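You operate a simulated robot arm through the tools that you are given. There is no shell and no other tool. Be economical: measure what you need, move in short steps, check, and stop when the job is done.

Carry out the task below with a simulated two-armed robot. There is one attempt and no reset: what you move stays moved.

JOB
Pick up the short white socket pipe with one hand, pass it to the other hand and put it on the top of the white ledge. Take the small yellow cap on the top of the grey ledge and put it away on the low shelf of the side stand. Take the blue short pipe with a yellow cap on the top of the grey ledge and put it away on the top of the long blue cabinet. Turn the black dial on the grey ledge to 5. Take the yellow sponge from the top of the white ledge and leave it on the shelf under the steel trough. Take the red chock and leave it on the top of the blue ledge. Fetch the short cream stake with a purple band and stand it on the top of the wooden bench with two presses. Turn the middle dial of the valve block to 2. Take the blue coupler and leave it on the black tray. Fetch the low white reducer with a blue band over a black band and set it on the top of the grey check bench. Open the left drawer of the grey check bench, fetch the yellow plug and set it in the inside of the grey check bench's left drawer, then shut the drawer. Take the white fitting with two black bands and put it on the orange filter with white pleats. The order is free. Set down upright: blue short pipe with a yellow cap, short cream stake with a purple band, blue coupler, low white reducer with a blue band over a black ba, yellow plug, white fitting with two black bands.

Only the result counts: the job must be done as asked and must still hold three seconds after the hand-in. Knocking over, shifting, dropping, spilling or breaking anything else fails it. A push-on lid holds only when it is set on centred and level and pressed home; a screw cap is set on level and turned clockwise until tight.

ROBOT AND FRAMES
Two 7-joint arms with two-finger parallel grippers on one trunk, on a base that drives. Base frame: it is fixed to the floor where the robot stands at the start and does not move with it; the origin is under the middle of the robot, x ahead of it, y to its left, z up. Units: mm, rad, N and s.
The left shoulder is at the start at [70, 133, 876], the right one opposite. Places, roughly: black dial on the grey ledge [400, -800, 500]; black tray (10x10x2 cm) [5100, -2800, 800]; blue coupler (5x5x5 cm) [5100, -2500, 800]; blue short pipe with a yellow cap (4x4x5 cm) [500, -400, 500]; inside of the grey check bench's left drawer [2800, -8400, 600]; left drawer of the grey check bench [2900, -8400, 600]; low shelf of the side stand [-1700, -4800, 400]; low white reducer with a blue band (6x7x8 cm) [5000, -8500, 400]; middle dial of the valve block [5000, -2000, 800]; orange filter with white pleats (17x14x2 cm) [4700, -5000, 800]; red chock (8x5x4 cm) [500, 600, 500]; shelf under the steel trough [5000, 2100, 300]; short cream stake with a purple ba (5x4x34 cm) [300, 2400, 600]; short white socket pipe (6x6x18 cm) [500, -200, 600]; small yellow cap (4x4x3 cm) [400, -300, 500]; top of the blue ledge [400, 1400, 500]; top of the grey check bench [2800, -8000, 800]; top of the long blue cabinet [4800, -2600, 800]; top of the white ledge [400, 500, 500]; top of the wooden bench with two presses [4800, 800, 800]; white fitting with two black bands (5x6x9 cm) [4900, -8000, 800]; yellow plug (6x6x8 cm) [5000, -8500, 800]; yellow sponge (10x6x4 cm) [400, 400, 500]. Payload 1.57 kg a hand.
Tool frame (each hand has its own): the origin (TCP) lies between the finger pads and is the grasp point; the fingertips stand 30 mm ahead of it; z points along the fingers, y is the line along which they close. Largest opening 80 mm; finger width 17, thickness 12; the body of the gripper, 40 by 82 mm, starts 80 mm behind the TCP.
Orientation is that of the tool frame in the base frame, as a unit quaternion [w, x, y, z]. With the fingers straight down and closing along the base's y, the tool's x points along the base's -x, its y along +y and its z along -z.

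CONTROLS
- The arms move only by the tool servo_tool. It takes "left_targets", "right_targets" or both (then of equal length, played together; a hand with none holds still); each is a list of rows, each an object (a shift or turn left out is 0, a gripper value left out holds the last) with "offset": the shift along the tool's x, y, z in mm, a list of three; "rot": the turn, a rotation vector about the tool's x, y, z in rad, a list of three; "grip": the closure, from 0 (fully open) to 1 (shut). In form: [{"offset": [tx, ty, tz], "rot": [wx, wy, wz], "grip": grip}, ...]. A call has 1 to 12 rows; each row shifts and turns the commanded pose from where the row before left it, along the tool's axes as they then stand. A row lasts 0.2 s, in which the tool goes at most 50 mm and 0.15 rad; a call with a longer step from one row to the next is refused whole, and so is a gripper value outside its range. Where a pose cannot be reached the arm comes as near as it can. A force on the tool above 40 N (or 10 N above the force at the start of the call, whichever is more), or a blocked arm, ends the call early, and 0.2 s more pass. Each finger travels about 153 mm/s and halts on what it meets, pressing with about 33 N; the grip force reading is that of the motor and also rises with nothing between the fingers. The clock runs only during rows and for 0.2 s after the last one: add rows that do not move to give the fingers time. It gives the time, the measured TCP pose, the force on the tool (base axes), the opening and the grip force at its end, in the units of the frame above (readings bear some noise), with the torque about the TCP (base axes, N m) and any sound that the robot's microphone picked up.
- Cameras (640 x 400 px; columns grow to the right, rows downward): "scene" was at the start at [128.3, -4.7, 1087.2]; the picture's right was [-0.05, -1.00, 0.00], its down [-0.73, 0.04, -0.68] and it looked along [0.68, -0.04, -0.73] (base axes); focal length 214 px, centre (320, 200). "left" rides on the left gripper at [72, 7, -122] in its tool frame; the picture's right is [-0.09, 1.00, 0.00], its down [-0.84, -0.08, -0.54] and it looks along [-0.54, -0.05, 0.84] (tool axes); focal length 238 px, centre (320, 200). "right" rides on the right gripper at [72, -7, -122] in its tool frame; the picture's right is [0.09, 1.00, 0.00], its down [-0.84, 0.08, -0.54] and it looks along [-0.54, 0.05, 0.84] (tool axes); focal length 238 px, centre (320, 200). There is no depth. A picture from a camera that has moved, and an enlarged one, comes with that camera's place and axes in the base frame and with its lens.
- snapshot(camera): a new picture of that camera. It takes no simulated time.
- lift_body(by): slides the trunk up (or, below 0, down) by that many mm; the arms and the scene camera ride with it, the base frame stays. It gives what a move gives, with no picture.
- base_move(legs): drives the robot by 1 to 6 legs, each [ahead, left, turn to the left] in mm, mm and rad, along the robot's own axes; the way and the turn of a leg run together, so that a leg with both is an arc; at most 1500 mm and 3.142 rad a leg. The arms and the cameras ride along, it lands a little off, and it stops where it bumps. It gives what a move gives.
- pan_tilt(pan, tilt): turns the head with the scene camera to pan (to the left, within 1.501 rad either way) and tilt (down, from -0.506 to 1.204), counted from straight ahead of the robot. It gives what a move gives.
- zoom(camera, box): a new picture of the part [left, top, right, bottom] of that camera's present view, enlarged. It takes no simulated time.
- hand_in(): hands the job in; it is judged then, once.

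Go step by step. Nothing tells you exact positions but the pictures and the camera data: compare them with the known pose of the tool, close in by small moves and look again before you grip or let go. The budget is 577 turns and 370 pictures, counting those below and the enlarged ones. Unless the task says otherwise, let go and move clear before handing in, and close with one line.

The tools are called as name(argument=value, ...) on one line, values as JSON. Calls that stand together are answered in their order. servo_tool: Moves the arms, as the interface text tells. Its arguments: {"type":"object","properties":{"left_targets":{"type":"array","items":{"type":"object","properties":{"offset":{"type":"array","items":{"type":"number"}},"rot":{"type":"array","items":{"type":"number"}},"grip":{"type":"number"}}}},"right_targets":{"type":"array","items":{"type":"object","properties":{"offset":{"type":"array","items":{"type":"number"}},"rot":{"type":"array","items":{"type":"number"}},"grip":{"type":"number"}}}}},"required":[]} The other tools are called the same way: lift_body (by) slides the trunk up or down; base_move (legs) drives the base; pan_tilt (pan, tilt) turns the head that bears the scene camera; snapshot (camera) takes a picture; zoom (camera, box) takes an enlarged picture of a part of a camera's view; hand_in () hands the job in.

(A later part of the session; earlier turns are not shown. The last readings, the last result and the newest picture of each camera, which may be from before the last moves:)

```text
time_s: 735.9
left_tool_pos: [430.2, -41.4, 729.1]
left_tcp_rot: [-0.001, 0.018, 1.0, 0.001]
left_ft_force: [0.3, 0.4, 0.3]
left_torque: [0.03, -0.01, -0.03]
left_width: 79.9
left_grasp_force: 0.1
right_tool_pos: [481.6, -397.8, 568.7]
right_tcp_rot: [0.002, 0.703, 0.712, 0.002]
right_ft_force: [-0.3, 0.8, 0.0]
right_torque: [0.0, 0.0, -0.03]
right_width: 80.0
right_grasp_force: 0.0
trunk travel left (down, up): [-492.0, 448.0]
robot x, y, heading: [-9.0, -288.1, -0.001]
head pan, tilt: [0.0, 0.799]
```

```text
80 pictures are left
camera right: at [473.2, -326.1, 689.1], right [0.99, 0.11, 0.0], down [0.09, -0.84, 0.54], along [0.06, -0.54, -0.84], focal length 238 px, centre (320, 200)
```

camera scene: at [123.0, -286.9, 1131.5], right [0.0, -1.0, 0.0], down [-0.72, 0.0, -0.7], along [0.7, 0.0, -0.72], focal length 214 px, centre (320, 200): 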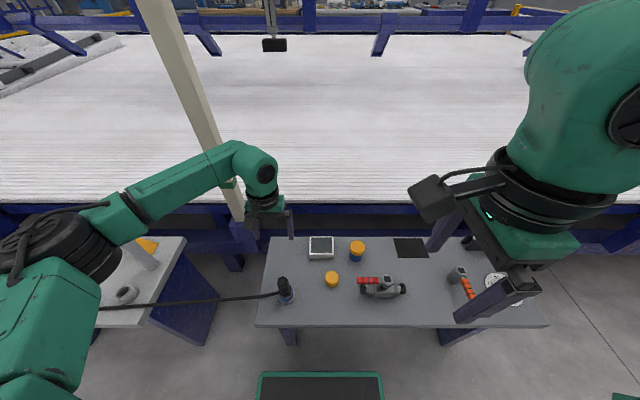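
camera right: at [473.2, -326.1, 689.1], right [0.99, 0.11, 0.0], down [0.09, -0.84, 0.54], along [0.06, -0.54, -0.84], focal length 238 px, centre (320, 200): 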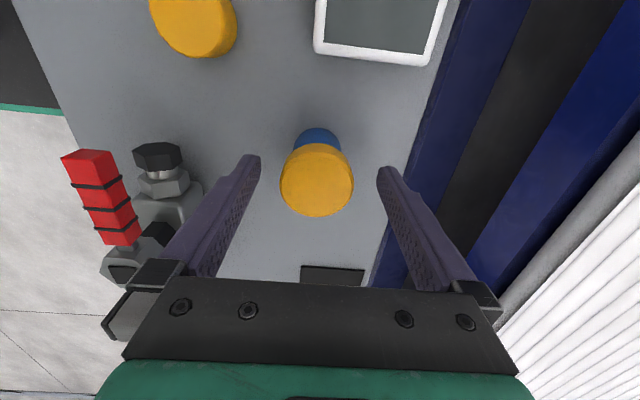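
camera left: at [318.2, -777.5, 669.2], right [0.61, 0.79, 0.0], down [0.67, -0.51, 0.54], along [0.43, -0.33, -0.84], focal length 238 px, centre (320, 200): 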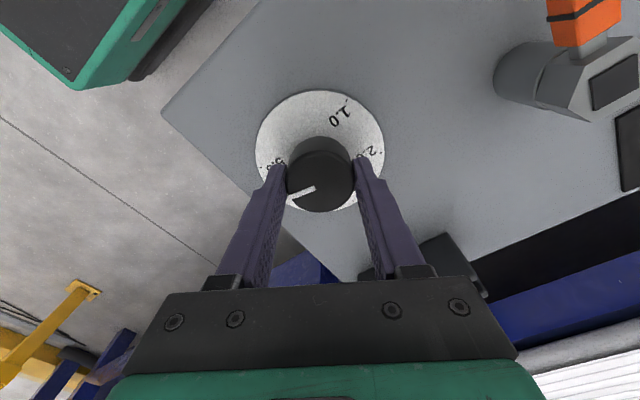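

Aligned. Descend 34 mm and close.

servo_tool(right_targets=[{"offset": [-3, -2, 17]}, {"offset": [0, 0, 17]}, {}, {"grip": 1}, {"grip": 1}, {"grip": 1}, {"grip": 1}, {"offset": [0, 0, -30]}, {"offset": [0, 0, -45]}, {"offset": [0, 0, -45]}, {}])

snapshot(camera="right")

```text
time_s: 738.3
left_tool_pos: [431.3, -42.5, 728.0]
left_tcp_rot: [-0.001, 0.018, 1.0, 0.001]
left_ft_force: [0.6, 0.2, -0.6]
left_torque: [0.02, -0.02, -0.01]
left_width: 79.8
left_grasp_force: 0.1
right_tool_pos: [479.5, -402.8, 656.3]
right_tcp_rot: [0.001, 0.702, 0.712, 0.001]
right_ft_force: [0.5, 0.2, 0.0]
right_torque: [-0.03, 0.02, 0.03]
right_width: 45.0
right_grasp_force: 33.4
trunk travel left (down, up): [-492.0, 448.0]
robot x, y, heading: [-7.1, -287.9, 0.003]
head pan, tilt: [0.0, 0.799]
```

```text
79 pictures are left
camera right: at [471.6, -329.9, 777.1], right [0.99, 0.11, 0.0], down [0.09, -0.84, 0.54], along [0.06, -0.54, -0.84], focal length 238 px, centre (320, 200)
```

right: 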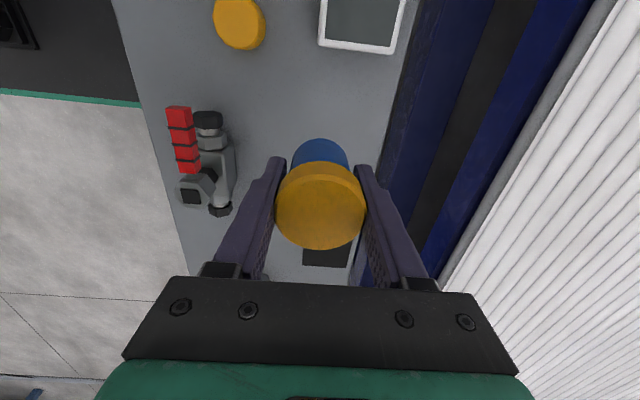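

The blue pipe is held. Raise it, pitch the left hand 45°, and shift the robot right 155 mm for the small cap at (402,−319).

servo_tool(right_targets=[{"offset": [0, 0, -45]}, {"offset": [0, 0, -45]}, {"offset": [-40, 0, 0]}, {"offset": [-40, 0, 0]}, {"offset": [0, -40, 0]}, {"offset": [0, -40, 0]}, {}, {}], left_targets=[{"rot": [0, 0, -0.036]}, {"rot": [0, -0.131, 0]}, {"rot": [0, -0.131, 0]}, {"rot": [0, -0.131, 0]}, {"rot": [0, -0.131, 0]}, {"rot": [0, -0.131, 0]}, {"rot": [0, -0.131, 0]}, {}])

base_move(legs=[[0, -160, 0]])

snapshot(camera="left")

snapshot(camera="scene")

```text
time_s: 740.1
left_tool_pos: [430.4, -42.2, 726.9]
left_tcp_rot: [0.384, 0.002, 0.923, 0.0]
left_ft_force: [-0.2, -0.5, 0.0]
left_torque: [-0.04, 0.03, -0.01]
left_width: 80.1
left_grasp_force: 0.1
right_tool_pos: [398.9, -481.6, 747.2]
right_tcp_rot: [0.001, 0.702, 0.712, 0.001]
right_ft_force: [-0.1, 0.7, -1.1]
right_torque: [0.0, -0.03, 0.0]
right_width: 44.6
right_grasp_force: 32.9
trunk travel left (down, up): [-492.0, 448.0]
robot x, y, heading: [-4.7, -286.5, 0.005]
head pan, tilt: [0.0, 0.799]
```

```text
time_s: 741.5
left_tool_pos: [432.9, -201.5, 727.1]
left_tcp_rot: [0.382, -0.001, 0.924, 0.002]
left_ft_force: [0.4, -1.2, 0.0]
left_torque: [0.02, 0.02, 0.04]
left_width: 80.3
left_grasp_force: 0.0
right_tool_pos: [399.3, -643.0, 747.2]
right_tcp_rot: [0.001, 0.701, 0.713, 0.001]
right_ft_force: [0.0, -1.1, -1.0]
right_torque: [0.03, -0.03, -0.04]
right_width: 44.9
right_grasp_force: 32.8
trunk travel left (down, up): [-492.0, 448.0]
robot x, y, heading: [-5.2, -445.4, 0.006]
head pan, tilt: [0.0, 0.799]
```

```text
78 pictures are left
camera left: at [294.9, -195.1, 762.4], right [0.06, 1.0, 0.07], down [0.21, -0.08, 0.97], along [0.98, -0.05, -0.21], focal length 238 px, centre (320, 200)
```

left: 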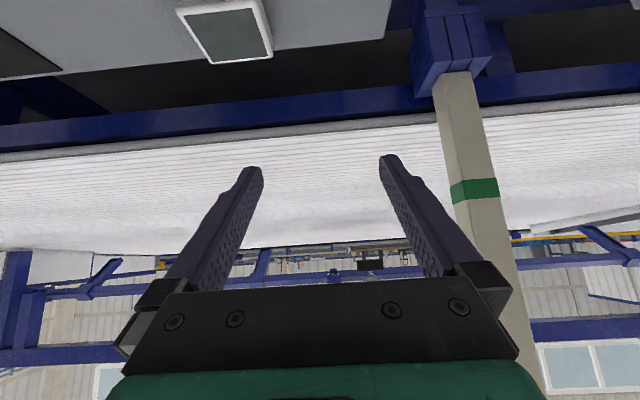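

```text
77 pictures are left
camera scene: at [122.7, -448.0, 1131.6], right [0.0, -1.0, 0.0], down [-0.72, 0.0, -0.7], along [0.7, 0.0, -0.72], focal length 214 px, centre (320, 200)
```

scene: 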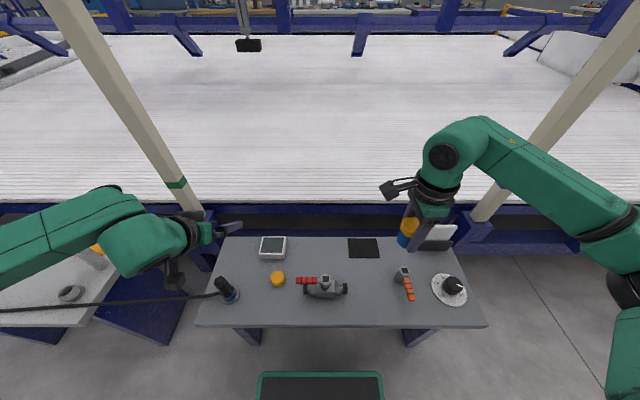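

Move the left hand right above the line of the cap, then down/back to a pre-grasp point.

servo_tool(left_targets=[{"offset": [0, -40, 0], "grip": 0.15}, {"offset": [0, -40, 0]}, {"offset": [0, -40, 0]}, {"offset": [41, 0, 0]}, {"offset": [41, 0, 0]}, {"offset": [41, 0, 0]}, {"offset": [41, 0, 0]}, {}])

snapshot(camera="left")

zoom(camera="scene", box=[190, 220, 350, 340])

```text
time_s: 743.3
left_tool_pos: [375.5, -319.4, 670.1]
left_tcp_rot: [0.383, 0.0, 0.924, 0.001]
left_ft_force: [-0.8, 0.6, -0.5]
left_torque: [-0.01, -0.01, -0.02]
left_width: 68.0
left_grasp_force: 0.1
left hand out of reach, approached as far as the arm can: row 6, 7
right_tool_pos: [399.8, -642.9, 747.2]
right_tcp_rot: [0.001, 0.702, 0.713, 0.001]
right_ft_force: [-0.5, -0.3, 0.1]
right_torque: [0.0, 0.0, 0.0]
right_width: 44.8
right_grasp_force: 32.6
trunk travel left (down, up): [-492.0, 448.0]
robot x, y, heading: [-2.7, -453.4, 0.005]
head pan, tilt: [0.0, 0.799]
```

```text
76 pictures are left
camera left: at [238.2, -314.1, 704.0], right [0.06, 1.0, 0.07], down [0.21, -0.08, 0.97], along [0.98, -0.05, -0.21], focal length 238 px, centre (320, 200)
```

left: 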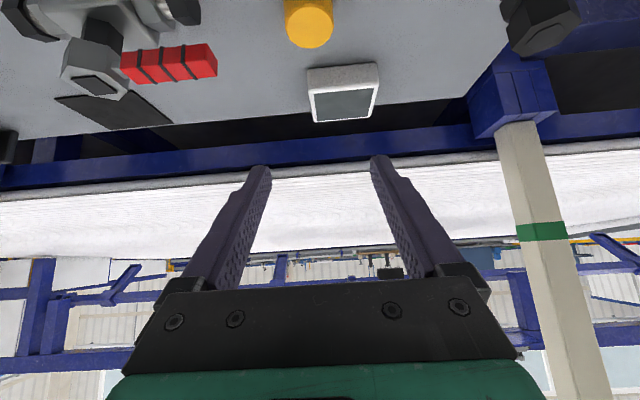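

```text
3.33 times, centred on (270, 280) of scene
camera zoom: at [122.8, -447.2, 1131.6], right [0.0, -1.0, 0.0], down [-0.72, 0.0, -0.7], along [0.7, 0.0, -0.72], focal length 715 px, centre (487, -67)
```

zoom: 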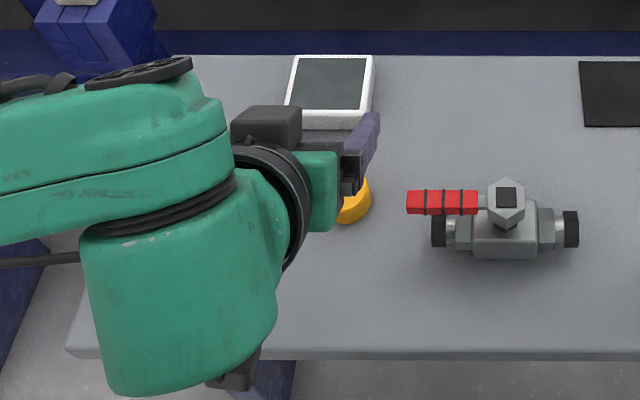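

Too close to the body; back the base up 95 mm, then go to the pre-grasp point.

base_move(legs=[[-95, 0, 0]])

servo_tool(left_targets=[{"offset": [11, -1, 30]}, {"offset": [11, -1, 30]}, {"offset": [0, 0, 30]}, {}])

snapshot(camera="left")

zoom(camera="scene", box=[190, 220, 350, 340])

```text
time_s: 744.5
left_tool_pos: [281.2, -321.9, 668.7]
left_tcp_rot: [0.383, -0.001, 0.924, 0.001]
left_ft_force: [0.3, 0.3, 0.0]
left_torque: [0.01, 0.01, -0.01]
left_width: 68.0
left_grasp_force: 0.0
right_tool_pos: [304.1, -642.6, 747.0]
right_tcp_rot: [0.002, 0.701, 0.713, 0.002]
right_ft_force: [-0.2, -0.9, -0.2]
right_torque: [0.02, 0.03, 0.0]
right_width: 44.7
right_grasp_force: 33.0
trunk travel left (down, up): [-492.0, 448.0]
robot x, y, heading: [-103.5, -450.3, 0.007]
head pan, tilt: [0.0, 0.799]
```

```text
time_s: 745.5
left_tool_pos: [328.6, -322.6, 587.9]
left_tcp_rot: [0.383, 0.0, 0.924, 0.0]
left_ft_force: [-0.6, 0.8, 0.4]
left_torque: [-0.01, 0.0, -0.01]
left_width: 68.3
left_grasp_force: 0.1
right_tool_pos: [305.5, -644.1, 746.9]
right_tcp_rot: [0.002, 0.701, 0.713, 0.002]
right_ft_force: [-0.1, -0.8, -0.1]
right_torque: [0.03, 0.02, 0.01]
right_width: 44.8
right_grasp_force: 32.8
trunk travel left (down, up): [-492.0, 448.0]
robot x, y, heading: [-100.6, -448.6, -0.0]
head pan, tilt: [0.0, 0.799]
```

```text
74 pictures are left
camera left: at [191.6, -315.6, 623.4], right [0.06, 1.0, 0.07], down [0.21, -0.08, 0.97], along [0.98, -0.05, -0.21], focal length 238 px, centre (320, 200)
```

left: 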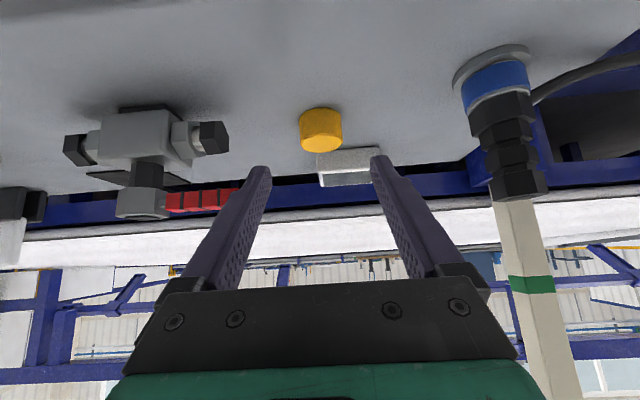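

```text
3.33 times, centred on (270, 280) of scene
camera zoom: at [28.4, -447.6, 1131.7], right [0.0, -1.0, 0.0], down [-0.72, 0.0, -0.7], along [0.7, 0.0, -0.72], focal length 715 px, centre (487, -67)
```

zoom: 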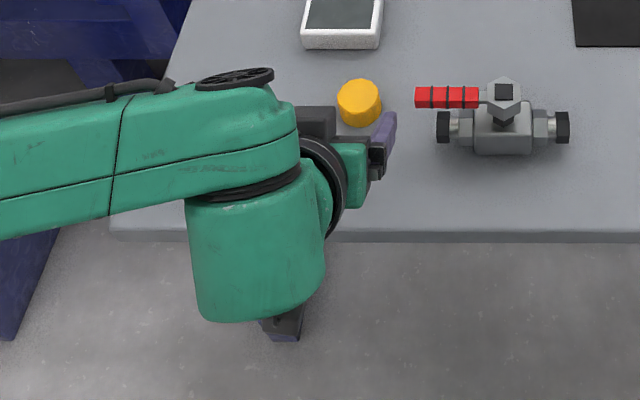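

Aligned with the cap. Advance 62 mm and check.

servo_tool(left_targets=[{"offset": [-2, 1, 32]}, {"offset": [0, 0, 30]}, {}])

snapshot(camera="left")

```text
time_s: 746.2
left_tool_pos: [375.8, -321.2, 547.9]
left_tcp_rot: [0.382, 0.0, 0.924, 0.001]
left_ft_force: [-0.1, -0.4, 0.3]
left_torque: [0.01, 0.03, -0.04]
left_width: 67.8
left_grasp_force: 0.0
right_tool_pos: [305.5, -644.4, 747.9]
right_tcp_rot: [0.001, 0.701, 0.713, 0.001]
right_ft_force: [0.1, -0.4, -0.8]
right_torque: [-0.02, 0.03, 0.0]
right_width: 44.7
right_grasp_force: 32.8
trunk travel left (down, up): [-492.0, 448.0]
robot x, y, heading: [-100.7, -449.1, 0.004]
head pan, tilt: [0.0, 0.799]
```

```text
72 pictures are left
camera left: at [238.2, -314.8, 583.3], right [0.06, 1.0, 0.07], down [0.21, -0.08, 0.97], along [0.98, -0.05, -0.21], focal length 238 px, centre (320, 200)
```

left: 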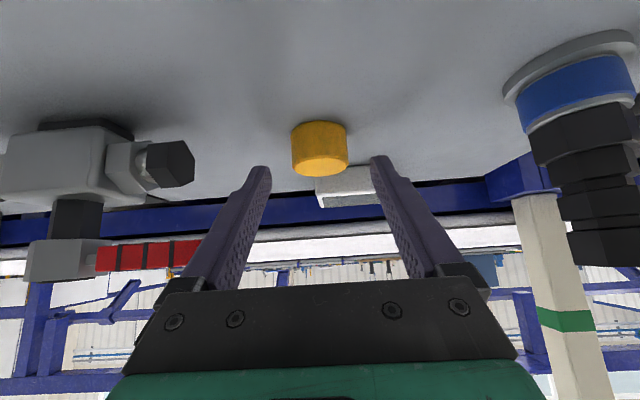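

Advance 22 mm more and close on the cap.

servo_tool(left_targets=[{"offset": [2, 0, 12]}, {"offset": [0, 0, 10]}, {}, {"grip": 1}, {"grip": 1}, {"grip": 1}, {"grip": 1}])

snapshot(camera="left")

```text
time_s: 747.9
left_tool_pos: [389.7, -322.2, 529.8]
left_tcp_rot: [0.382, -0.001, 0.924, 0.001]
left_ft_force: [-0.5, -0.4, 0.1]
left_torque: [-0.03, 0.02, -0.05]
left_width: 41.3
left_grasp_force: 33.3
right_tool_pos: [306.0, -643.9, 747.6]
right_tcp_rot: [0.001, 0.702, 0.712, 0.001]
right_ft_force: [-0.5, 0.6, -0.7]
right_torque: [0.01, -0.02, -0.01]
right_width: 44.7
right_grasp_force: 32.5
trunk travel left (down, up): [-492.0, 448.0]
robot x, y, heading: [-103.7, -445.5, 0.004]
head pan, tilt: [0.0, 0.799]
```

```text
71 pictures are left
camera left: at [252.7, -314.7, 563.9], right [0.06, 1.0, 0.07], down [0.21, -0.08, 0.97], along [0.98, -0.05, -0.21], focal length 238 px, centre (320, 200)
```

left: 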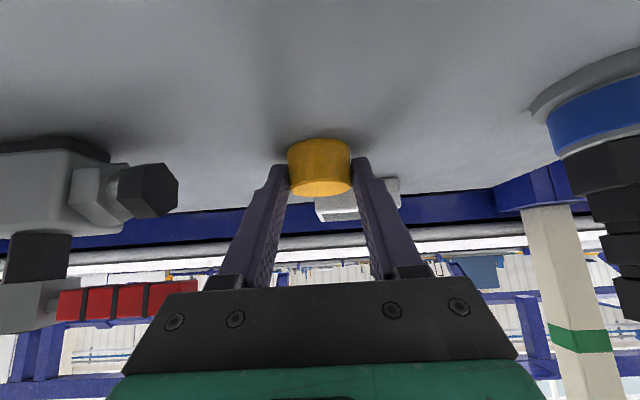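

Gripped. Lift vertically by trunk 150 mm, then back away.

lift_body(by=200)

base_move(legs=[[-450, 0, 0]])

snapshot(camera="scene")

snapshot(camera="left")

```text
time_s: 750.0
left_tool_pos: [389.0, -321.5, 729.8]
left_tcp_rot: [0.383, -0.001, 0.924, 0.001]
left_ft_force: [0.3, 0.6, 0.4]
left_torque: [0.0, 0.01, -0.02]
left_width: 41.2
left_grasp_force: 33.2
right_tool_pos: [305.7, -642.2, 946.8]
right_tcp_rot: [0.001, 0.701, 0.713, 0.001]
right_ft_force: [0.1, 0.2, -0.4]
right_torque: [-0.01, 0.0, 0.0]
right_width: 44.5
right_grasp_force: 32.4
trunk travel left (down, up): [-692.0, 248.0]
robot x, y, heading: [-99.2, -452.1, 0.003]
head pan, tilt: [0.0, 0.799]
```

```text
time_s: 752.8
left_tool_pos: [-65.0, -322.7, 729.3]
left_tcp_rot: [0.382, -0.001, 0.924, 0.001]
left_ft_force: [0.2, 0.0, -0.1]
left_torque: [0.02, 0.01, 0.01]
left_width: 41.2
left_grasp_force: 33.1
right_tool_pos: [-147.8, -644.2, 947.1]
right_tcp_rot: [0.001, 0.7, 0.714, 0.001]
right_ft_force: [-0.4, 0.7, -1.0]
right_torque: [-0.01, 0.0, 0.0]
right_width: 44.7
right_grasp_force: 32.9
trunk travel left (down, up): [-692.0, 248.0]
robot x, y, heading: [-557.4, -452.0, 0.009]
head pan, tilt: [0.0, 0.799]
```

```text
70 pictures are left
camera scene: at [-425.4, -449.8, 1331.6], right [0.01, -1.0, 0.0], down [-0.72, 0.0, -0.7], along [0.7, 0.0, -0.72], focal length 214 px, centre (320, 200)
```

scene: 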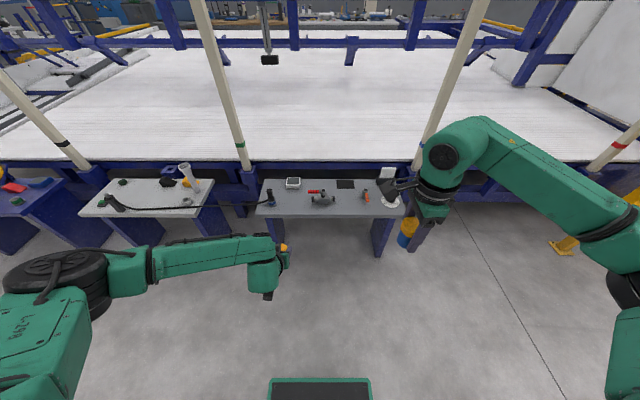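

```text
69 pictures are left
camera left: at [-202.0, -316.2, 763.8], right [0.06, 1.0, 0.07], down [0.21, -0.08, 0.97], along [0.98, -0.05, -0.21], focal length 238 px, centre (320, 200)
```

left: 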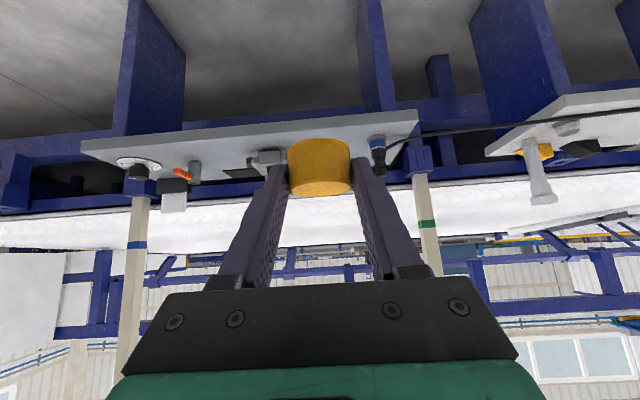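

Both items are held. Drive back along the earlier path to the side stand area (x≈−1090 while passing the strip).

base_move(legs=[[-535, 0, -0.009], [0, -1450, 0], [0, -1450, 0], [0, -850, 0]])

base_move(legs=[[700, 0, 0], [0, 0, 1.57], [0, 0, 1.57]])

pan_tilt(pan=0.3, tilt=0.5)

snapshot(camera="scene")

```text
time_s: 773.6
left_tool_pos: [-605.2, -4063.0, 730.1]
left_tcp_rot: [0.382, 0.001, 0.924, 0.0]
left_ft_force: [0.3, 0.3, 0.0]
left_torque: [-0.02, -0.01, -0.02]
left_width: 39.9
left_grasp_force: 33.2
right_tool_pos: [-689.6, -4384.6, 946.9]
right_tcp_rot: [0.001, 0.703, 0.711, 0.002]
right_ft_force: [-0.9, -0.6, -0.1]
right_torque: [-0.03, 0.0, 0.01]
right_width: 44.2
right_grasp_force: 33.3
trunk travel left (down, up): [-692.0, 248.0]
robot x, y, heading: [-1098.0, -4190.3, 0.002]
head pan, tilt: [0.0, 0.799]
```

```text
time_s: 784.9
left_tool_pos: [-902.0, -4299.6, 729.4]
left_tcp_rot: [-0.008, 0.924, -0.019, -0.382]
left_ft_force: [0.1, 1.3, -0.6]
left_torque: [0.0, 0.04, 0.02]
left_width: 39.2
left_grasp_force: 32.7
right_tool_pos: [-805.6, -3980.9, 947.3]
right_tcp_rot: [-0.002, -0.699, 0.715, 0.001]
right_ft_force: [-0.6, -0.5, -1.4]
right_torque: [0.03, -0.02, 0.0]
right_width: 43.9
right_grasp_force: 32.8
trunk travel left (down, up): [-692.0, 248.0]
robot x, y, heading: [-406.9, -4187.6, 3.11]
head pan, tilt: [0.0, 0.799]
```

```text
time_s: 785.7
left_tool_pos: [-902.4, -4298.2, 729.4]
left_tcp_rot: [-0.007, 0.924, -0.018, -0.382]
left_ft_force: [-0.1, 0.0, -0.2]
left_torque: [-0.03, 0.0, 0.01]
left_width: 39.0
left_grasp_force: 32.8
right_tool_pos: [-805.0, -3980.5, 946.2]
right_tcp_rot: [-0.001, -0.699, 0.715, 0.001]
right_ft_force: [-0.2, -0.3, -0.3]
right_torque: [0.03, 0.01, 0.0]
right_width: 44.2
right_grasp_force: 33.2
trunk travel left (down, up): [-692.0, 248.0]
robot x, y, heading: [-410.5, -4191.9, 3.108]
head pan, tilt: [0.3, 0.499]
```

```text
68 pictures are left
camera scene: at [-546.6, -4213.6, 1357.5], right [-0.26, 0.97, 0.0], down [0.46, 0.13, -0.88], along [-0.85, -0.23, -0.48], focal length 214 px, centre (320, 200)
```

scene: 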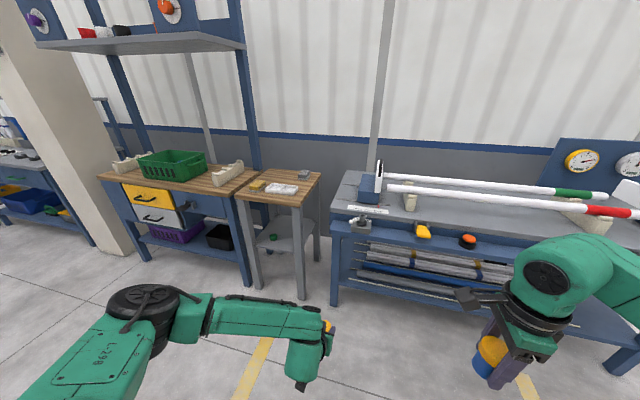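

The left grip width is shrinking — check the cap in the left hand, and enlarge the stand.

zoom(camera="left", box=[240, 100, 400, 240])

zoom(camera="scene", box=[210, 150, 350, 320])

```text
2.86 times, centred on (320, 170) of left
camera zoom: at [-765.5, -4310.8, 763.9], right [-0.1, -0.99, 0.07], down [-0.21, 0.09, 0.97], along [-0.97, 0.09, -0.21], focal length 681 px, centre (320, 286)
```

zoom: 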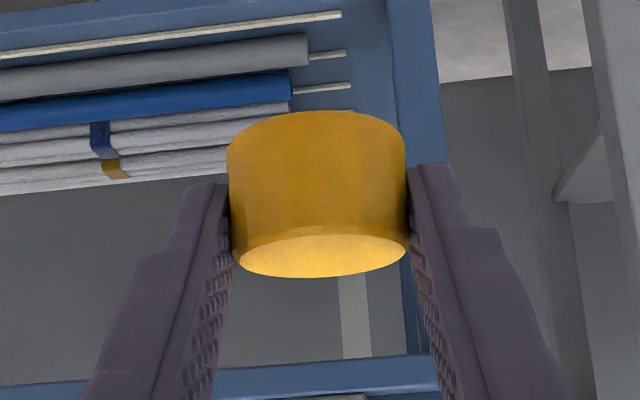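

```text
2.35 times, centred on (280, 235) of scene
camera zoom: at [-546.6, -4213.6, 1357.5], right [-0.26, 0.97, 0.0], down [0.46, 0.13, -0.88], along [-0.85, -0.23, -0.48], focal length 505 px, centre (414, 118)
```

zoom: 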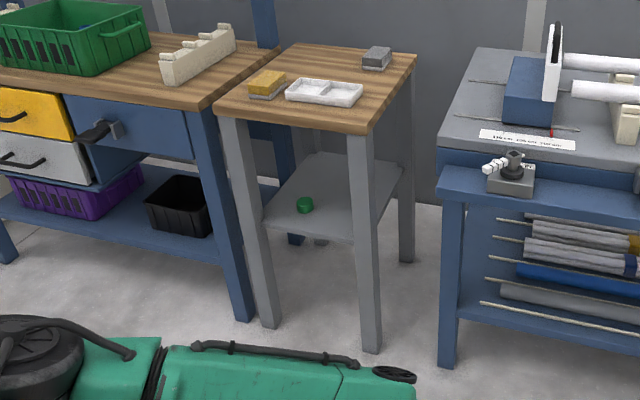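

The cap is creeping toward the fingertips, so I'll place it promptly. The stand's low shelf is at z≈425, front x≈−1503; target spot ≈(−1555,−4740). Move left, lower, and approach.

base_move(legs=[[0, 455, 0.03]])

lift_body(by=-235)

snapshot(camera="left")

snapshot(camera="scene")

```text
time_s: 788.5
left_tool_pos: [-909.2, -4764.9, 729.6]
left_tcp_rot: [-0.002, 0.924, -0.006, -0.383]
left_ft_force: [-1.0, 1.4, -0.3]
left_torque: [-0.04, -0.03, 0.01]
left_width: 38.7
left_grasp_force: 33.0
right_tool_pos: [-822.6, -4444.6, 947.2]
right_tcp_rot: [-0.002, -0.707, 0.707, 0.001]
right_ft_force: [0.2, -0.3, -0.8]
right_torque: [-0.01, 0.0, -0.01]
right_width: 44.3
right_grasp_force: 33.1
trunk travel left (down, up): [-692.0, 248.0]
robot x, y, heading: [-412.4, -4649.7, 3.132]
head pan, tilt: [0.3, 0.499]
```

```text
time_s: 790.9
left_tool_pos: [-908.9, -4766.1, 492.8]
left_tcp_rot: [-0.002, 0.924, -0.007, -0.383]
left_ft_force: [0.4, 0.1, 0.7]
left_torque: [0.02, -0.02, -0.03]
left_width: 39.0
left_grasp_force: 32.7
right_tool_pos: [-822.6, -4445.2, 711.9]
right_tcp_rot: [0.002, 0.708, -0.706, -0.001]
right_ft_force: [-0.2, 0.4, 0.0]
right_torque: [0.02, -0.02, 0.0]
right_width: 44.1
right_grasp_force: 32.7
trunk travel left (down, up): [-457.0, 483.0]
robot x, y, heading: [-418.5, -4646.6, 3.133]
head pan, tilt: [0.3, 0.499]
```

```text
65 pictures are left
camera left: at [-772.3, -4773.9, 529.0], right [-0.08, -0.99, 0.07], down [-0.21, 0.08, 0.97], along [-0.98, 0.06, -0.21], focal length 238 px, centre (320, 200)
```

left: 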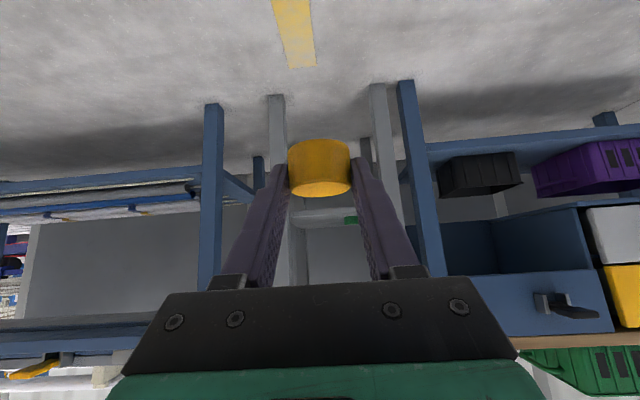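

```text
64 pictures are left
camera scene: at [-555.9, -4671.3, 1122.6], right [-0.29, 0.96, 0.0], down [0.46, 0.14, -0.88], along [-0.84, -0.25, -0.48], focal length 214 px, centre (320, 200)
```

scene: 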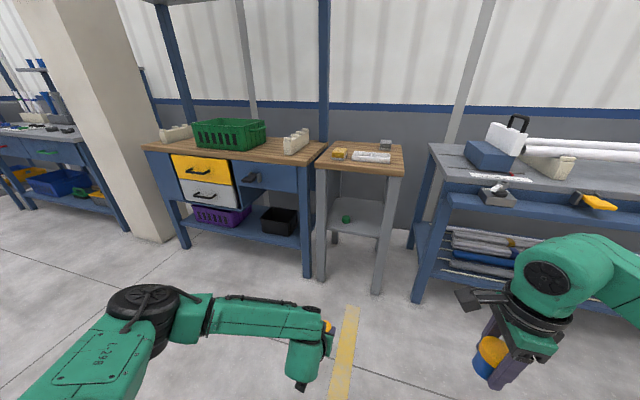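

Shift the hand 35 mm right (away from the green item) and drive forward 480 mm.

servo_tool(left_targets=[{"offset": [0, -35, 0]}])

base_move(legs=[[490, 0, 0]])

snapshot(camera="left")

snapshot(camera="scene")

```text
time_s: 791.3
left_tool_pos: [-907.9, -4731.4, 493.0]
left_tcp_rot: [-0.001, 0.924, -0.007, -0.382]
left_ft_force: [-0.5, 0.4, -0.3]
left_torque: [-0.03, -0.04, 0.01]
left_width: 38.8
left_grasp_force: 32.8
right_tool_pos: [-821.6, -4444.8, 711.0]
right_tcp_rot: [0.001, 0.707, -0.707, 0.0]
right_ft_force: [0.0, -0.4, -1.3]
right_torque: [-0.01, 0.03, 0.03]
right_width: 44.1
right_grasp_force: 32.7
trunk travel left (down, up): [-457.0, 483.0]
robot x, y, heading: [-415.7, -4645.9, 3.134]
head pan, tilt: [0.3, 0.499]
```

```text
time_s: 794.2
left_tool_pos: [-1392.5, -4730.4, 493.0]
left_tcp_rot: [-0.001, 0.924, -0.004, -0.382]
left_ft_force: [0.0, 0.7, 0.1]
left_torque: [0.03, -0.02, -0.02]
left_width: 38.9
left_grasp_force: 33.2
right_tool_pos: [-1308.2, -4444.3, 711.2]
right_tcp_rot: [0.001, 0.711, -0.704, 0.0]
right_ft_force: [-0.2, -0.1, -0.4]
right_torque: [-0.02, -0.03, -0.02]
right_width: 44.0
right_grasp_force: 33.3
trunk travel left (down, up): [-457.0, 483.0]
robot x, y, heading: [-901.0, -4645.2, 3.138]
head pan, tilt: [0.3, 0.499]
```

```text
63 pictures are left
camera left: at [-1255.1, -4738.6, 528.0], right [-0.07, -1.0, 0.07], down [-0.21, 0.08, 0.97], along [-0.98, 0.06, -0.21], focal length 238 px, centre (320, 200)
```

left: 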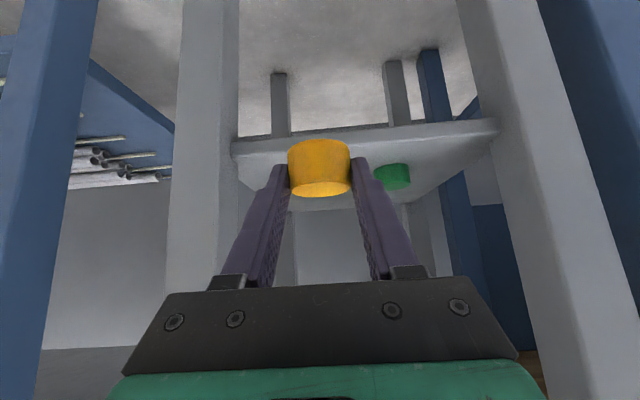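

```text
62 pictures are left
camera scene: at [-1040.6, -4668.9, 1122.5], right [-0.29, 0.96, 0.0], down [0.46, 0.14, -0.88], along [-0.84, -0.26, -0.48], focal length 214 px, centre (320, 200)
```

scene: 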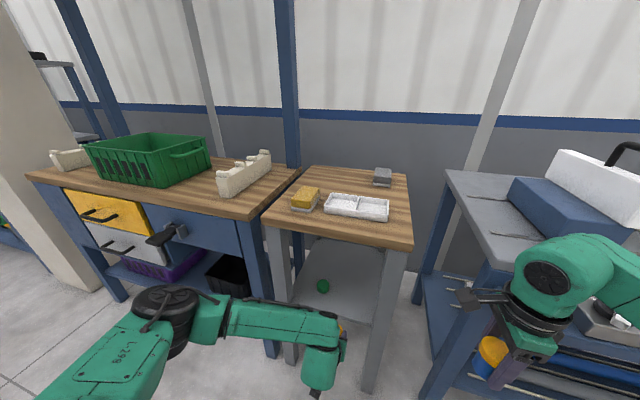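

The shelf is at z≈414, clear between the leg and the green item. Retract the right hand 110 mm for safety, then advance 150 mm.

servo_tool(right_targets=[{"offset": [0, -45, 0]}, {"offset": [0, -45, 0]}, {"offset": [0, -20, 0]}])

base_move(legs=[[145, 0, 0]])

snapshot(camera="left")

```text
time_s: 795.0
left_tool_pos: [-1391.0, -4731.3, 494.4]
left_tcp_rot: [0.0, 0.924, -0.003, -0.382]
left_ft_force: [-0.1, -0.2, -0.6]
left_torque: [-0.01, -0.02, 0.0]
left_width: 38.9
left_grasp_force: 33.2
right_tool_pos: [-1196.0, -4443.9, 713.5]
right_tcp_rot: [0.001, 0.71, -0.704, -0.001]
right_ft_force: [0.4, -0.2, 0.2]
right_torque: [-0.02, 0.0, -0.03]
right_width: 43.9
right_grasp_force: 33.0
trunk travel left (down, up): [-457.0, 483.0]
robot x, y, heading: [-901.3, -4645.1, 3.135]
head pan, tilt: [0.3, 0.499]
```

```text
time_s: 796.4
left_tool_pos: [-1538.3, -4729.8, 493.2]
left_tcp_rot: [-0.001, 0.924, -0.004, -0.382]
left_ft_force: [0.0, 0.4, -0.2]
left_torque: [-0.01, -0.03, -0.02]
left_width: 38.8
left_grasp_force: 33.1
right_tool_pos: [-1341.5, -4442.8, 712.4]
right_tcp_rot: [0.0, 0.709, -0.705, 0.0]
right_ft_force: [-0.2, 0.6, -1.1]
right_torque: [-0.01, -0.06, -0.01]
right_width: 44.0
right_grasp_force: 32.7
trunk travel left (down, up): [-457.0, 483.0]
robot x, y, heading: [-1051.4, -4640.9, 3.138]
head pan, tilt: [0.3, 0.499]
```

```text
61 pictures are left
camera left: at [-1401.5, -4736.8, 527.8], right [-0.08, -0.99, 0.07], down [-0.21, 0.08, 0.97], along [-0.97, 0.06, -0.21], focal length 238 px, centre (320, 200)
```

left: 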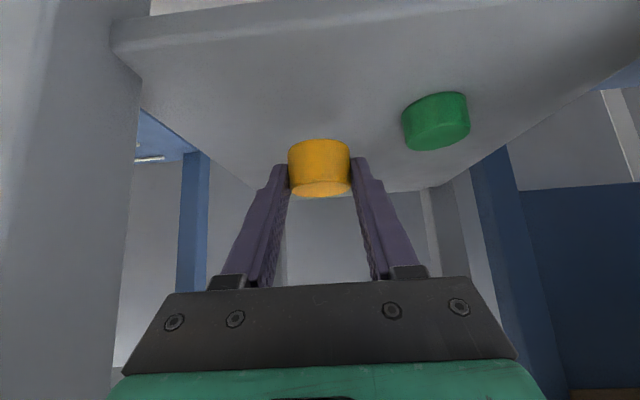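

Over the shelf. Lower 34 mm, then in small steps.

lift_body(by=-34)

lift_body(by=-4)

zoom(camera="left", box=[240, 90, 400, 230])

```text
time_s: 797.1
left_tool_pos: [-1537.6, -4728.7, 460.4]
left_tcp_rot: [-0.002, 0.924, -0.005, -0.382]
left_ft_force: [-0.4, 0.6, 0.7]
left_torque: [0.0, -0.04, 0.02]
left_width: 38.5
left_grasp_force: 33.0
right_tool_pos: [-1341.2, -4441.2, 678.4]
right_tcp_rot: [0.001, 0.708, -0.706, -0.001]
right_ft_force: [0.0, -0.3, 0.5]
right_torque: [0.01, -0.01, 0.01]
right_width: 44.3
right_grasp_force: 33.1
trunk travel left (down, up): [-423.0, 517.0]
robot x, y, heading: [-1047.4, -4639.5, 3.136]
head pan, tilt: [0.3, 0.499]
```

```text
time_s: 797.7
left_tool_pos: [-1538.6, -4727.6, 456.3]
left_tcp_rot: [-0.002, 0.924, -0.006, -0.382]
left_ft_force: [-0.4, -0.2, -0.4]
left_torque: [0.0, -0.03, -0.02]
left_width: 39.0
left_grasp_force: 32.4
right_tool_pos: [-1341.5, -4441.3, 675.1]
right_tcp_rot: [0.001, 0.709, -0.706, -0.001]
right_ft_force: [0.1, 0.0, -0.8]
right_torque: [0.0, 0.01, 0.01]
right_width: 44.2
right_grasp_force: 33.4
trunk travel left (down, up): [-419.0, 521.0]
robot x, y, heading: [-1047.9, -4637.4, 3.135]
head pan, tilt: [0.3, 0.499]
```

```text
2.86 times, centred on (320, 160) of left
camera zoom: at [-1401.0, -4736.8, 490.2], right [-0.08, -0.99, 0.07], down [-0.21, 0.08, 0.97], along [-0.98, 0.06, -0.21], focal length 681 px, centre (320, 314)
```

zoom: 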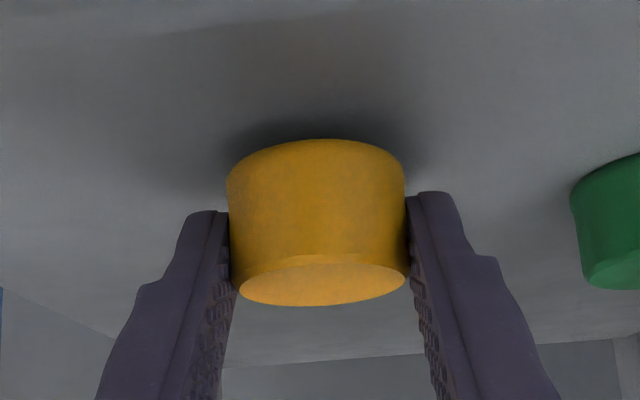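

Close now (contact shadow visible). Continue in 3 mm steps.

lift_body(by=-3)

lift_body(by=-3)

lift_body(by=-3)

```text
time_s: 798.2
left_tool_pos: [-1537.7, -4728.9, 452.7]
left_tcp_rot: [-0.001, 0.924, -0.005, -0.383]
left_ft_force: [0.5, -0.4, 0.6]
left_torque: [-0.03, 0.0, -0.03]
left_width: 38.9
left_grasp_force: 33.1
right_tool_pos: [-1341.6, -4440.2, 672.1]
right_tcp_rot: [0.001, 0.708, -0.706, -0.001]
right_ft_force: [-0.2, -0.3, -1.0]
right_torque: [-0.01, -0.01, 0.05]
right_width: 44.0
right_grasp_force: 33.0
trunk travel left (down, up): [-416.0, 524.0]
robot x, y, heading: [-1047.0, -4643.0, 3.136]
head pan, tilt: [0.3, 0.499]
```

```text
time_s: 798.7
left_tool_pos: [-1538.3, -4728.5, 448.7]
left_tcp_rot: [-0.002, 0.924, -0.006, -0.383]
left_ft_force: [0.3, 0.8, -0.4]
left_torque: [0.0, 0.01, 0.01]
left_width: 38.9
left_grasp_force: 33.5
right_tool_pos: [-1341.6, -4442.2, 668.3]
right_tcp_rot: [0.002, 0.709, -0.705, -0.002]
right_ft_force: [0.3, -0.1, -1.3]
right_torque: [0.01, 0.0, -0.01]
right_width: 44.1
right_grasp_force: 33.0
trunk travel left (down, up): [-413.0, 527.0]
robot x, y, heading: [-1049.5, -4642.2, 3.133]
head pan, tilt: [0.3, 0.499]
```

```text
time_s: 799.2
left_tool_pos: [-1537.5, -4728.6, 449.0]
left_tcp_rot: [0.0, 0.923, -0.004, -0.386]
left_ft_force: [2.2, -2.3, 15.1]
left_torque: [-0.05, -0.15, 0.02]
left_width: 38.9
left_grasp_force: 33.3
right_tool_pos: [-1340.5, -4441.6, 666.6]
right_tcp_rot: [0.002, 0.709, -0.705, -0.001]
right_ft_force: [-0.1, 0.1, -0.5]
right_torque: [0.02, 0.01, 0.0]
right_width: 43.9
right_grasp_force: 33.2
trunk travel left (down, up): [-410.0, 530.0]
robot x, y, heading: [-1049.1, -4641.7, 3.136]
head pan, tilt: [0.3, 0.499]
```

Contact. Open and back out.

servo_tool(left_targets=[{"grip": 0.4}, {"grip": 0.25}, {"grip": 0.2}, {}])

servo_tool(left_targets=[{"offset": [0, 0, -20]}, {"offset": [0, 0, -30]}, {}])

base_move(legs=[[-400, 0, 0]])

snapshot(camera="left")

```text
time_s: 800.2
left_tool_pos: [-1537.6, -4729.4, 446.8]
left_tcp_rot: [-0.001, 0.924, -0.004, -0.383]
left_ft_force: [6.1, -6.7, 9.3]
left_torque: [0.09, 0.02, -0.1]
left_width: 58.4
left_grasp_force: 0.1
right_tool_pos: [-1339.5, -4442.2, 666.0]
right_tcp_rot: [0.001, 0.709, -0.706, -0.003]
right_ft_force: [-0.6, -0.2, -0.4]
right_torque: [0.02, 0.01, -0.01]
right_width: 44.1
right_grasp_force: 32.6
trunk travel left (down, up): [-410.0, 530.0]
robot x, y, heading: [-1046.4, -4643.1, 3.137]
head pan, tilt: [0.3, 0.499]
```

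```text
time_s: 801.0
left_tool_pos: [-1501.4, -4728.1, 480.7]
left_tcp_rot: [-0.001, 0.924, -0.004, -0.382]
left_ft_force: [0.0, 0.3, 0.0]
left_torque: [0.02, 0.0, 0.01]
left_width: 63.8
left_grasp_force: 0.1
right_tool_pos: [-1341.8, -4442.2, 665.5]
right_tcp_rot: [0.001, 0.709, -0.706, -0.001]
right_ft_force: [0.0, -0.5, -0.7]
right_torque: [0.06, -0.01, 0.07]
right_width: 44.1
right_grasp_force: 32.9
trunk travel left (down, up): [-410.0, 530.0]
robot x, y, heading: [-1044.7, -4639.4, 3.129]
head pan, tilt: [0.3, 0.499]
```

```text
time_s: 803.5
left_tool_pos: [-1097.0, -4730.7, 480.9]
left_tcp_rot: [-0.002, 0.924, -0.005, -0.383]
left_ft_force: [0.2, 0.7, -0.1]
left_torque: [0.0, 0.02, -0.03]
left_width: 64.1
left_grasp_force: 0.0
right_tool_pos: [-936.7, -4445.9, 665.1]
right_tcp_rot: [0.001, 0.709, -0.705, -0.001]
right_ft_force: [0.1, 0.8, -0.8]
right_torque: [-0.01, 0.07, 0.01]
right_width: 44.5
right_grasp_force: 32.9
trunk travel left (down, up): [-410.0, 530.0]
robot x, y, heading: [-644.5, -4646.6, 3.137]
head pan, tilt: [0.3, 0.499]
```

```text
59 pictures are left
camera left: at [-960.1, -4738.8, 515.9], right [-0.08, -0.99, 0.07], down [-0.21, 0.08, 0.97], along [-0.98, 0.06, -0.21], focal length 238 px, centre (320, 200)
```

left: 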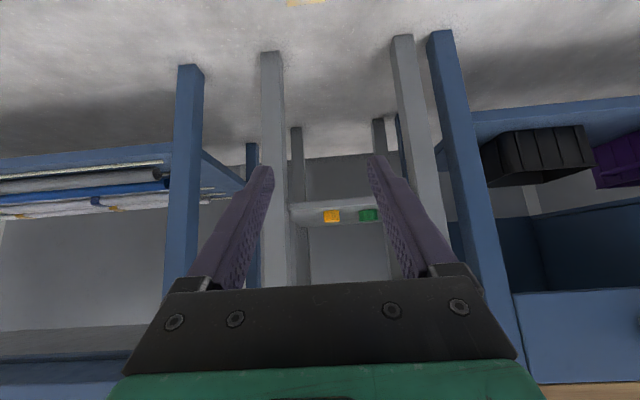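

The cap rests on the low shelf. Last: the blue pipe to the long blue cabinet. Raise the trunk and drive back east along the corridor.

lift_body(by=340)

servo_tool(left_targets=[{"offset": [0, 0, -40]}, {"rot": [0, 0.131, 0]}, {"rot": [0, 0.131, 0]}, {"rot": [0, 0.131, 0]}, {"rot": [0, 0.131, 0]}, {"rot": [0, 0.131, 0]}, {"rot": [0, 0.131, 0]}, {}])

base_move(legs=[[0, -670, 0], [-1450, 0, 0], [-1450, 0, 0]])

```text
time_s: 806.9
left_tool_pos: [-1096.6, -4730.4, 821.9]
left_tcp_rot: [-0.002, 0.924, -0.006, -0.383]
left_ft_force: [-0.5, -0.5, 0.0]
left_torque: [-0.02, 0.02, 0.0]
left_width: 64.2
left_grasp_force: 0.1
right_tool_pos: [-937.4, -4444.9, 1004.9]
right_tcp_rot: [0.001, 0.709, -0.705, -0.001]
right_ft_force: [-0.4, 0.3, 0.5]
right_torque: [-0.03, -0.02, -0.01]
right_width: 44.2
right_grasp_force: 33.5
trunk travel left (down, up): [-750.0, 190.0]
robot x, y, heading: [-642.9, -4646.7, 3.132]
head pan, tilt: [0.3, 0.499]
```

```text
time_s: 808.7
left_tool_pos: [-1069.7, -4731.1, 849.1]
left_tcp_rot: [0.0, 1.0, -0.005, 0.001]
left_ft_force: [-1.0, -0.5, -0.2]
left_torque: [0.0, 0.0, -0.03]
left_width: 64.0
left_grasp_force: 0.0
right_tool_pos: [-937.2, -4444.1, 1006.0]
right_tcp_rot: [0.002, 0.709, -0.705, -0.001]
right_ft_force: [-0.5, -0.7, -0.6]
right_torque: [-0.03, 0.0, 0.04]
right_width: 44.2
right_grasp_force: 32.9
trunk travel left (down, up): [-750.0, 190.0]
robot x, y, heading: [-643.9, -4643.8, 3.14]
head pan, tilt: [0.3, 0.499]
```

```text
time_s: 826.1
left_tool_pos: [1850.0, -4136.3, 849.6]
left_tcp_rot: [0.002, 1.0, -0.013, 0.001]
left_ft_force: [0.2, 0.5, 0.6]
left_torque: [0.02, -0.04, 0.0]
left_width: 64.1
left_grasp_force: 0.0
right_tool_pos: [1986.1, -3850.8, 1004.2]
right_tcp_rot: [-0.001, -0.703, 0.712, 0.001]
right_ft_force: [-0.2, -0.5, -0.9]
right_torque: [0.0, 0.01, -0.03]
right_width: 44.1
right_grasp_force: 32.5
trunk travel left (down, up): [-750.0, 190.0]
robot x, y, heading: [2274.3, -4055.4, 3.116]
head pan, tilt: [0.3, 0.499]
```

base_move(legs=[[0, -60, 0.026], [-1450, 0, 0], [-1450, 0, 0], [-690, 0, 0]])

pan_tilt(pan=-0.6, tilt=0.4)

snapshot(camera="scene")

```text
time_s: 843.9
left_tool_pos: [5411.3, -4088.2, 848.7]
left_tcp_rot: [0.001, 1.0, -0.009, 0.0]
left_ft_force: [0.2, -0.5, 0.0]
left_torque: [0.01, -0.02, 0.0]
left_width: 64.0
left_grasp_force: 0.2
right_tool_pos: [5545.0, -3803.6, 1005.7]
right_tcp_rot: [0.0, -0.705, 0.709, 0.0]
right_ft_force: [0.3, -0.6, -0.2]
right_torque: [0.0, -0.01, -0.01]
right_width: 44.0
right_grasp_force: 33.1
trunk travel left (down, up): [-750.0, 190.0]
robot x, y, heading: [5841.6, -4005.6, 3.125]
head pan, tilt: [0.3, 0.499]
```

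```text
time_s: 845.1
left_tool_pos: [5413.0, -4087.6, 848.9]
left_tcp_rot: [0.0, 1.0, -0.01, 0.001]
left_ft_force: [0.4, 0.4, -0.2]
left_torque: [-0.04, 0.02, -0.04]
left_width: 63.7
left_grasp_force: 0.0
right_tool_pos: [5546.1, -3804.4, 1006.3]
right_tcp_rot: [-0.001, -0.706, 0.709, 0.002]
right_ft_force: [-0.3, -0.3, 0.0]
right_torque: [-0.01, 0.03, 0.0]
right_width: 44.0
right_grasp_force: 32.9
trunk travel left (down, up): [-750.0, 190.0]
robot x, y, heading: [5837.2, -4004.0, 3.132]
head pan, tilt: [-0.6, 0.4]
```

```text
58 pictures are left
camera scene: at [5711.8, -3951.5, 1424.7], right [0.58, 0.82, 0.0], down [0.32, -0.22, -0.92], along [-0.75, 0.53, -0.39], focal length 214 px, centre (320, 200)
```

scene: 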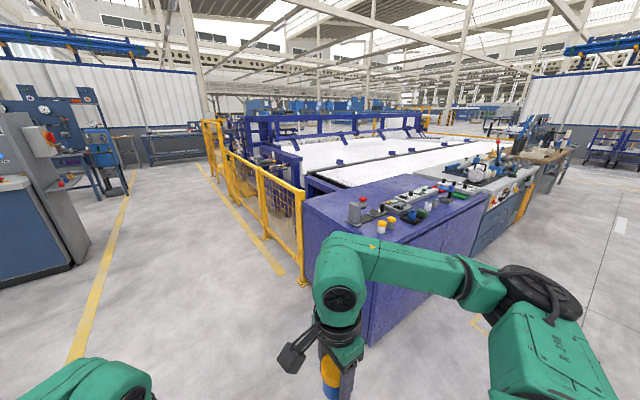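

Raise the left hand, drive right to y≈−2600, and forward to the cabinet.

servo_tool(left_targets=[{"offset": [0, 0, -45]}, {"offset": [0, 0, -45]}, {"offset": [0, 0, -45]}, {"offset": [40, 0, 0]}, {"offset": [40, 0, 0]}, {}])

base_move(legs=[[0, -1400, 0.008], [200, 0, 0]])

pan_tilt(pan=0, tilt=0.65)

snapshot(camera="scene")

```text
time_s: 846.5
left_tool_pos: [5490.3, -4089.1, 983.2]
left_tcp_rot: [0.001, 1.0, -0.009, 0.001]
left_ft_force: [0.0, 0.0, 0.4]
left_torque: [0.0, -0.01, 0.04]
left_width: 63.9
left_grasp_force: 0.0
right_tool_pos: [5545.2, -3802.7, 1004.7]
right_tcp_rot: [-0.001, -0.706, 0.709, 0.001]
right_ft_force: [0.9, 0.7, -0.6]
right_torque: [-0.02, -0.05, -0.01]
right_width: 44.0
right_grasp_force: 33.1
trunk travel left (down, up): [-750.0, 190.0]
robot x, y, heading: [5836.8, -4006.5, 3.121]
head pan, tilt: [-0.6, 0.4]
```

```text
time_s: 854.6
left_tool_pos: [5308.5, -2709.7, 985.0]
left_tcp_rot: [0.001, 1.0, -0.006, 0.0]
left_ft_force: [-0.7, 0.2, 0.7]
left_torque: [0.01, 0.01, 0.01]
left_width: 63.9
left_grasp_force: 0.0
right_tool_pos: [5362.7, -2421.5, 1005.5]
right_tcp_rot: [0.001, 0.708, -0.706, -0.002]
right_ft_force: [0.2, 0.7, 0.0]
right_torque: [-0.01, -0.01, 0.01]
right_width: 44.0
right_grasp_force: 33.3
trunk travel left (down, up): [-750.0, 190.0]
robot x, y, heading: [5655.6, -2623.3, 3.132]
head pan, tilt: [-0.6, 0.4]
```

```text
time_s: 855.6
left_tool_pos: [5308.5, -2709.5, 983.6]
left_tcp_rot: [0.001, 1.0, -0.006, 0.002]
left_ft_force: [0.8, 0.9, 0.4]
left_torque: [0.06, 0.0, 0.02]
left_width: 63.7
left_grasp_force: 0.0
right_tool_pos: [5362.4, -2422.1, 1006.1]
right_tcp_rot: [0.002, 0.709, -0.706, -0.001]
right_ft_force: [-0.6, -0.7, -1.5]
right_torque: [0.03, 0.02, -0.02]
right_width: 43.9
right_grasp_force: 33.1
trunk travel left (down, up): [-750.0, 190.0]
robot x, y, heading: [5656.1, -2624.6, 3.134]
head pan, tilt: [0.0, 0.649]
```

```text
57 pictures are left
camera scene: at [5518.1, -2621.3, 1402.3], right [0.01, 1.0, 0.0], down [0.6, -0.01, -0.8], along [-0.8, 0.01, -0.6], focal length 214 px, centre (320, 200)
```

scene: 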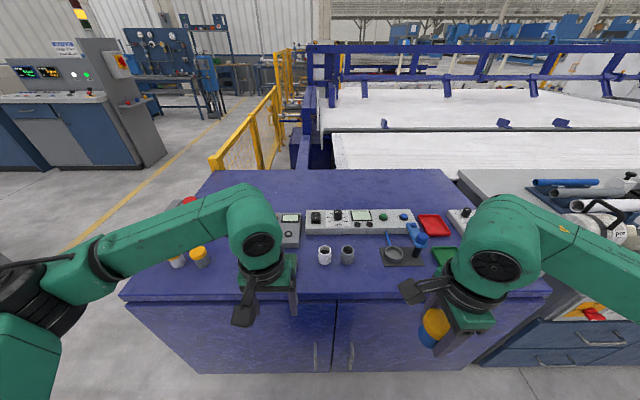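

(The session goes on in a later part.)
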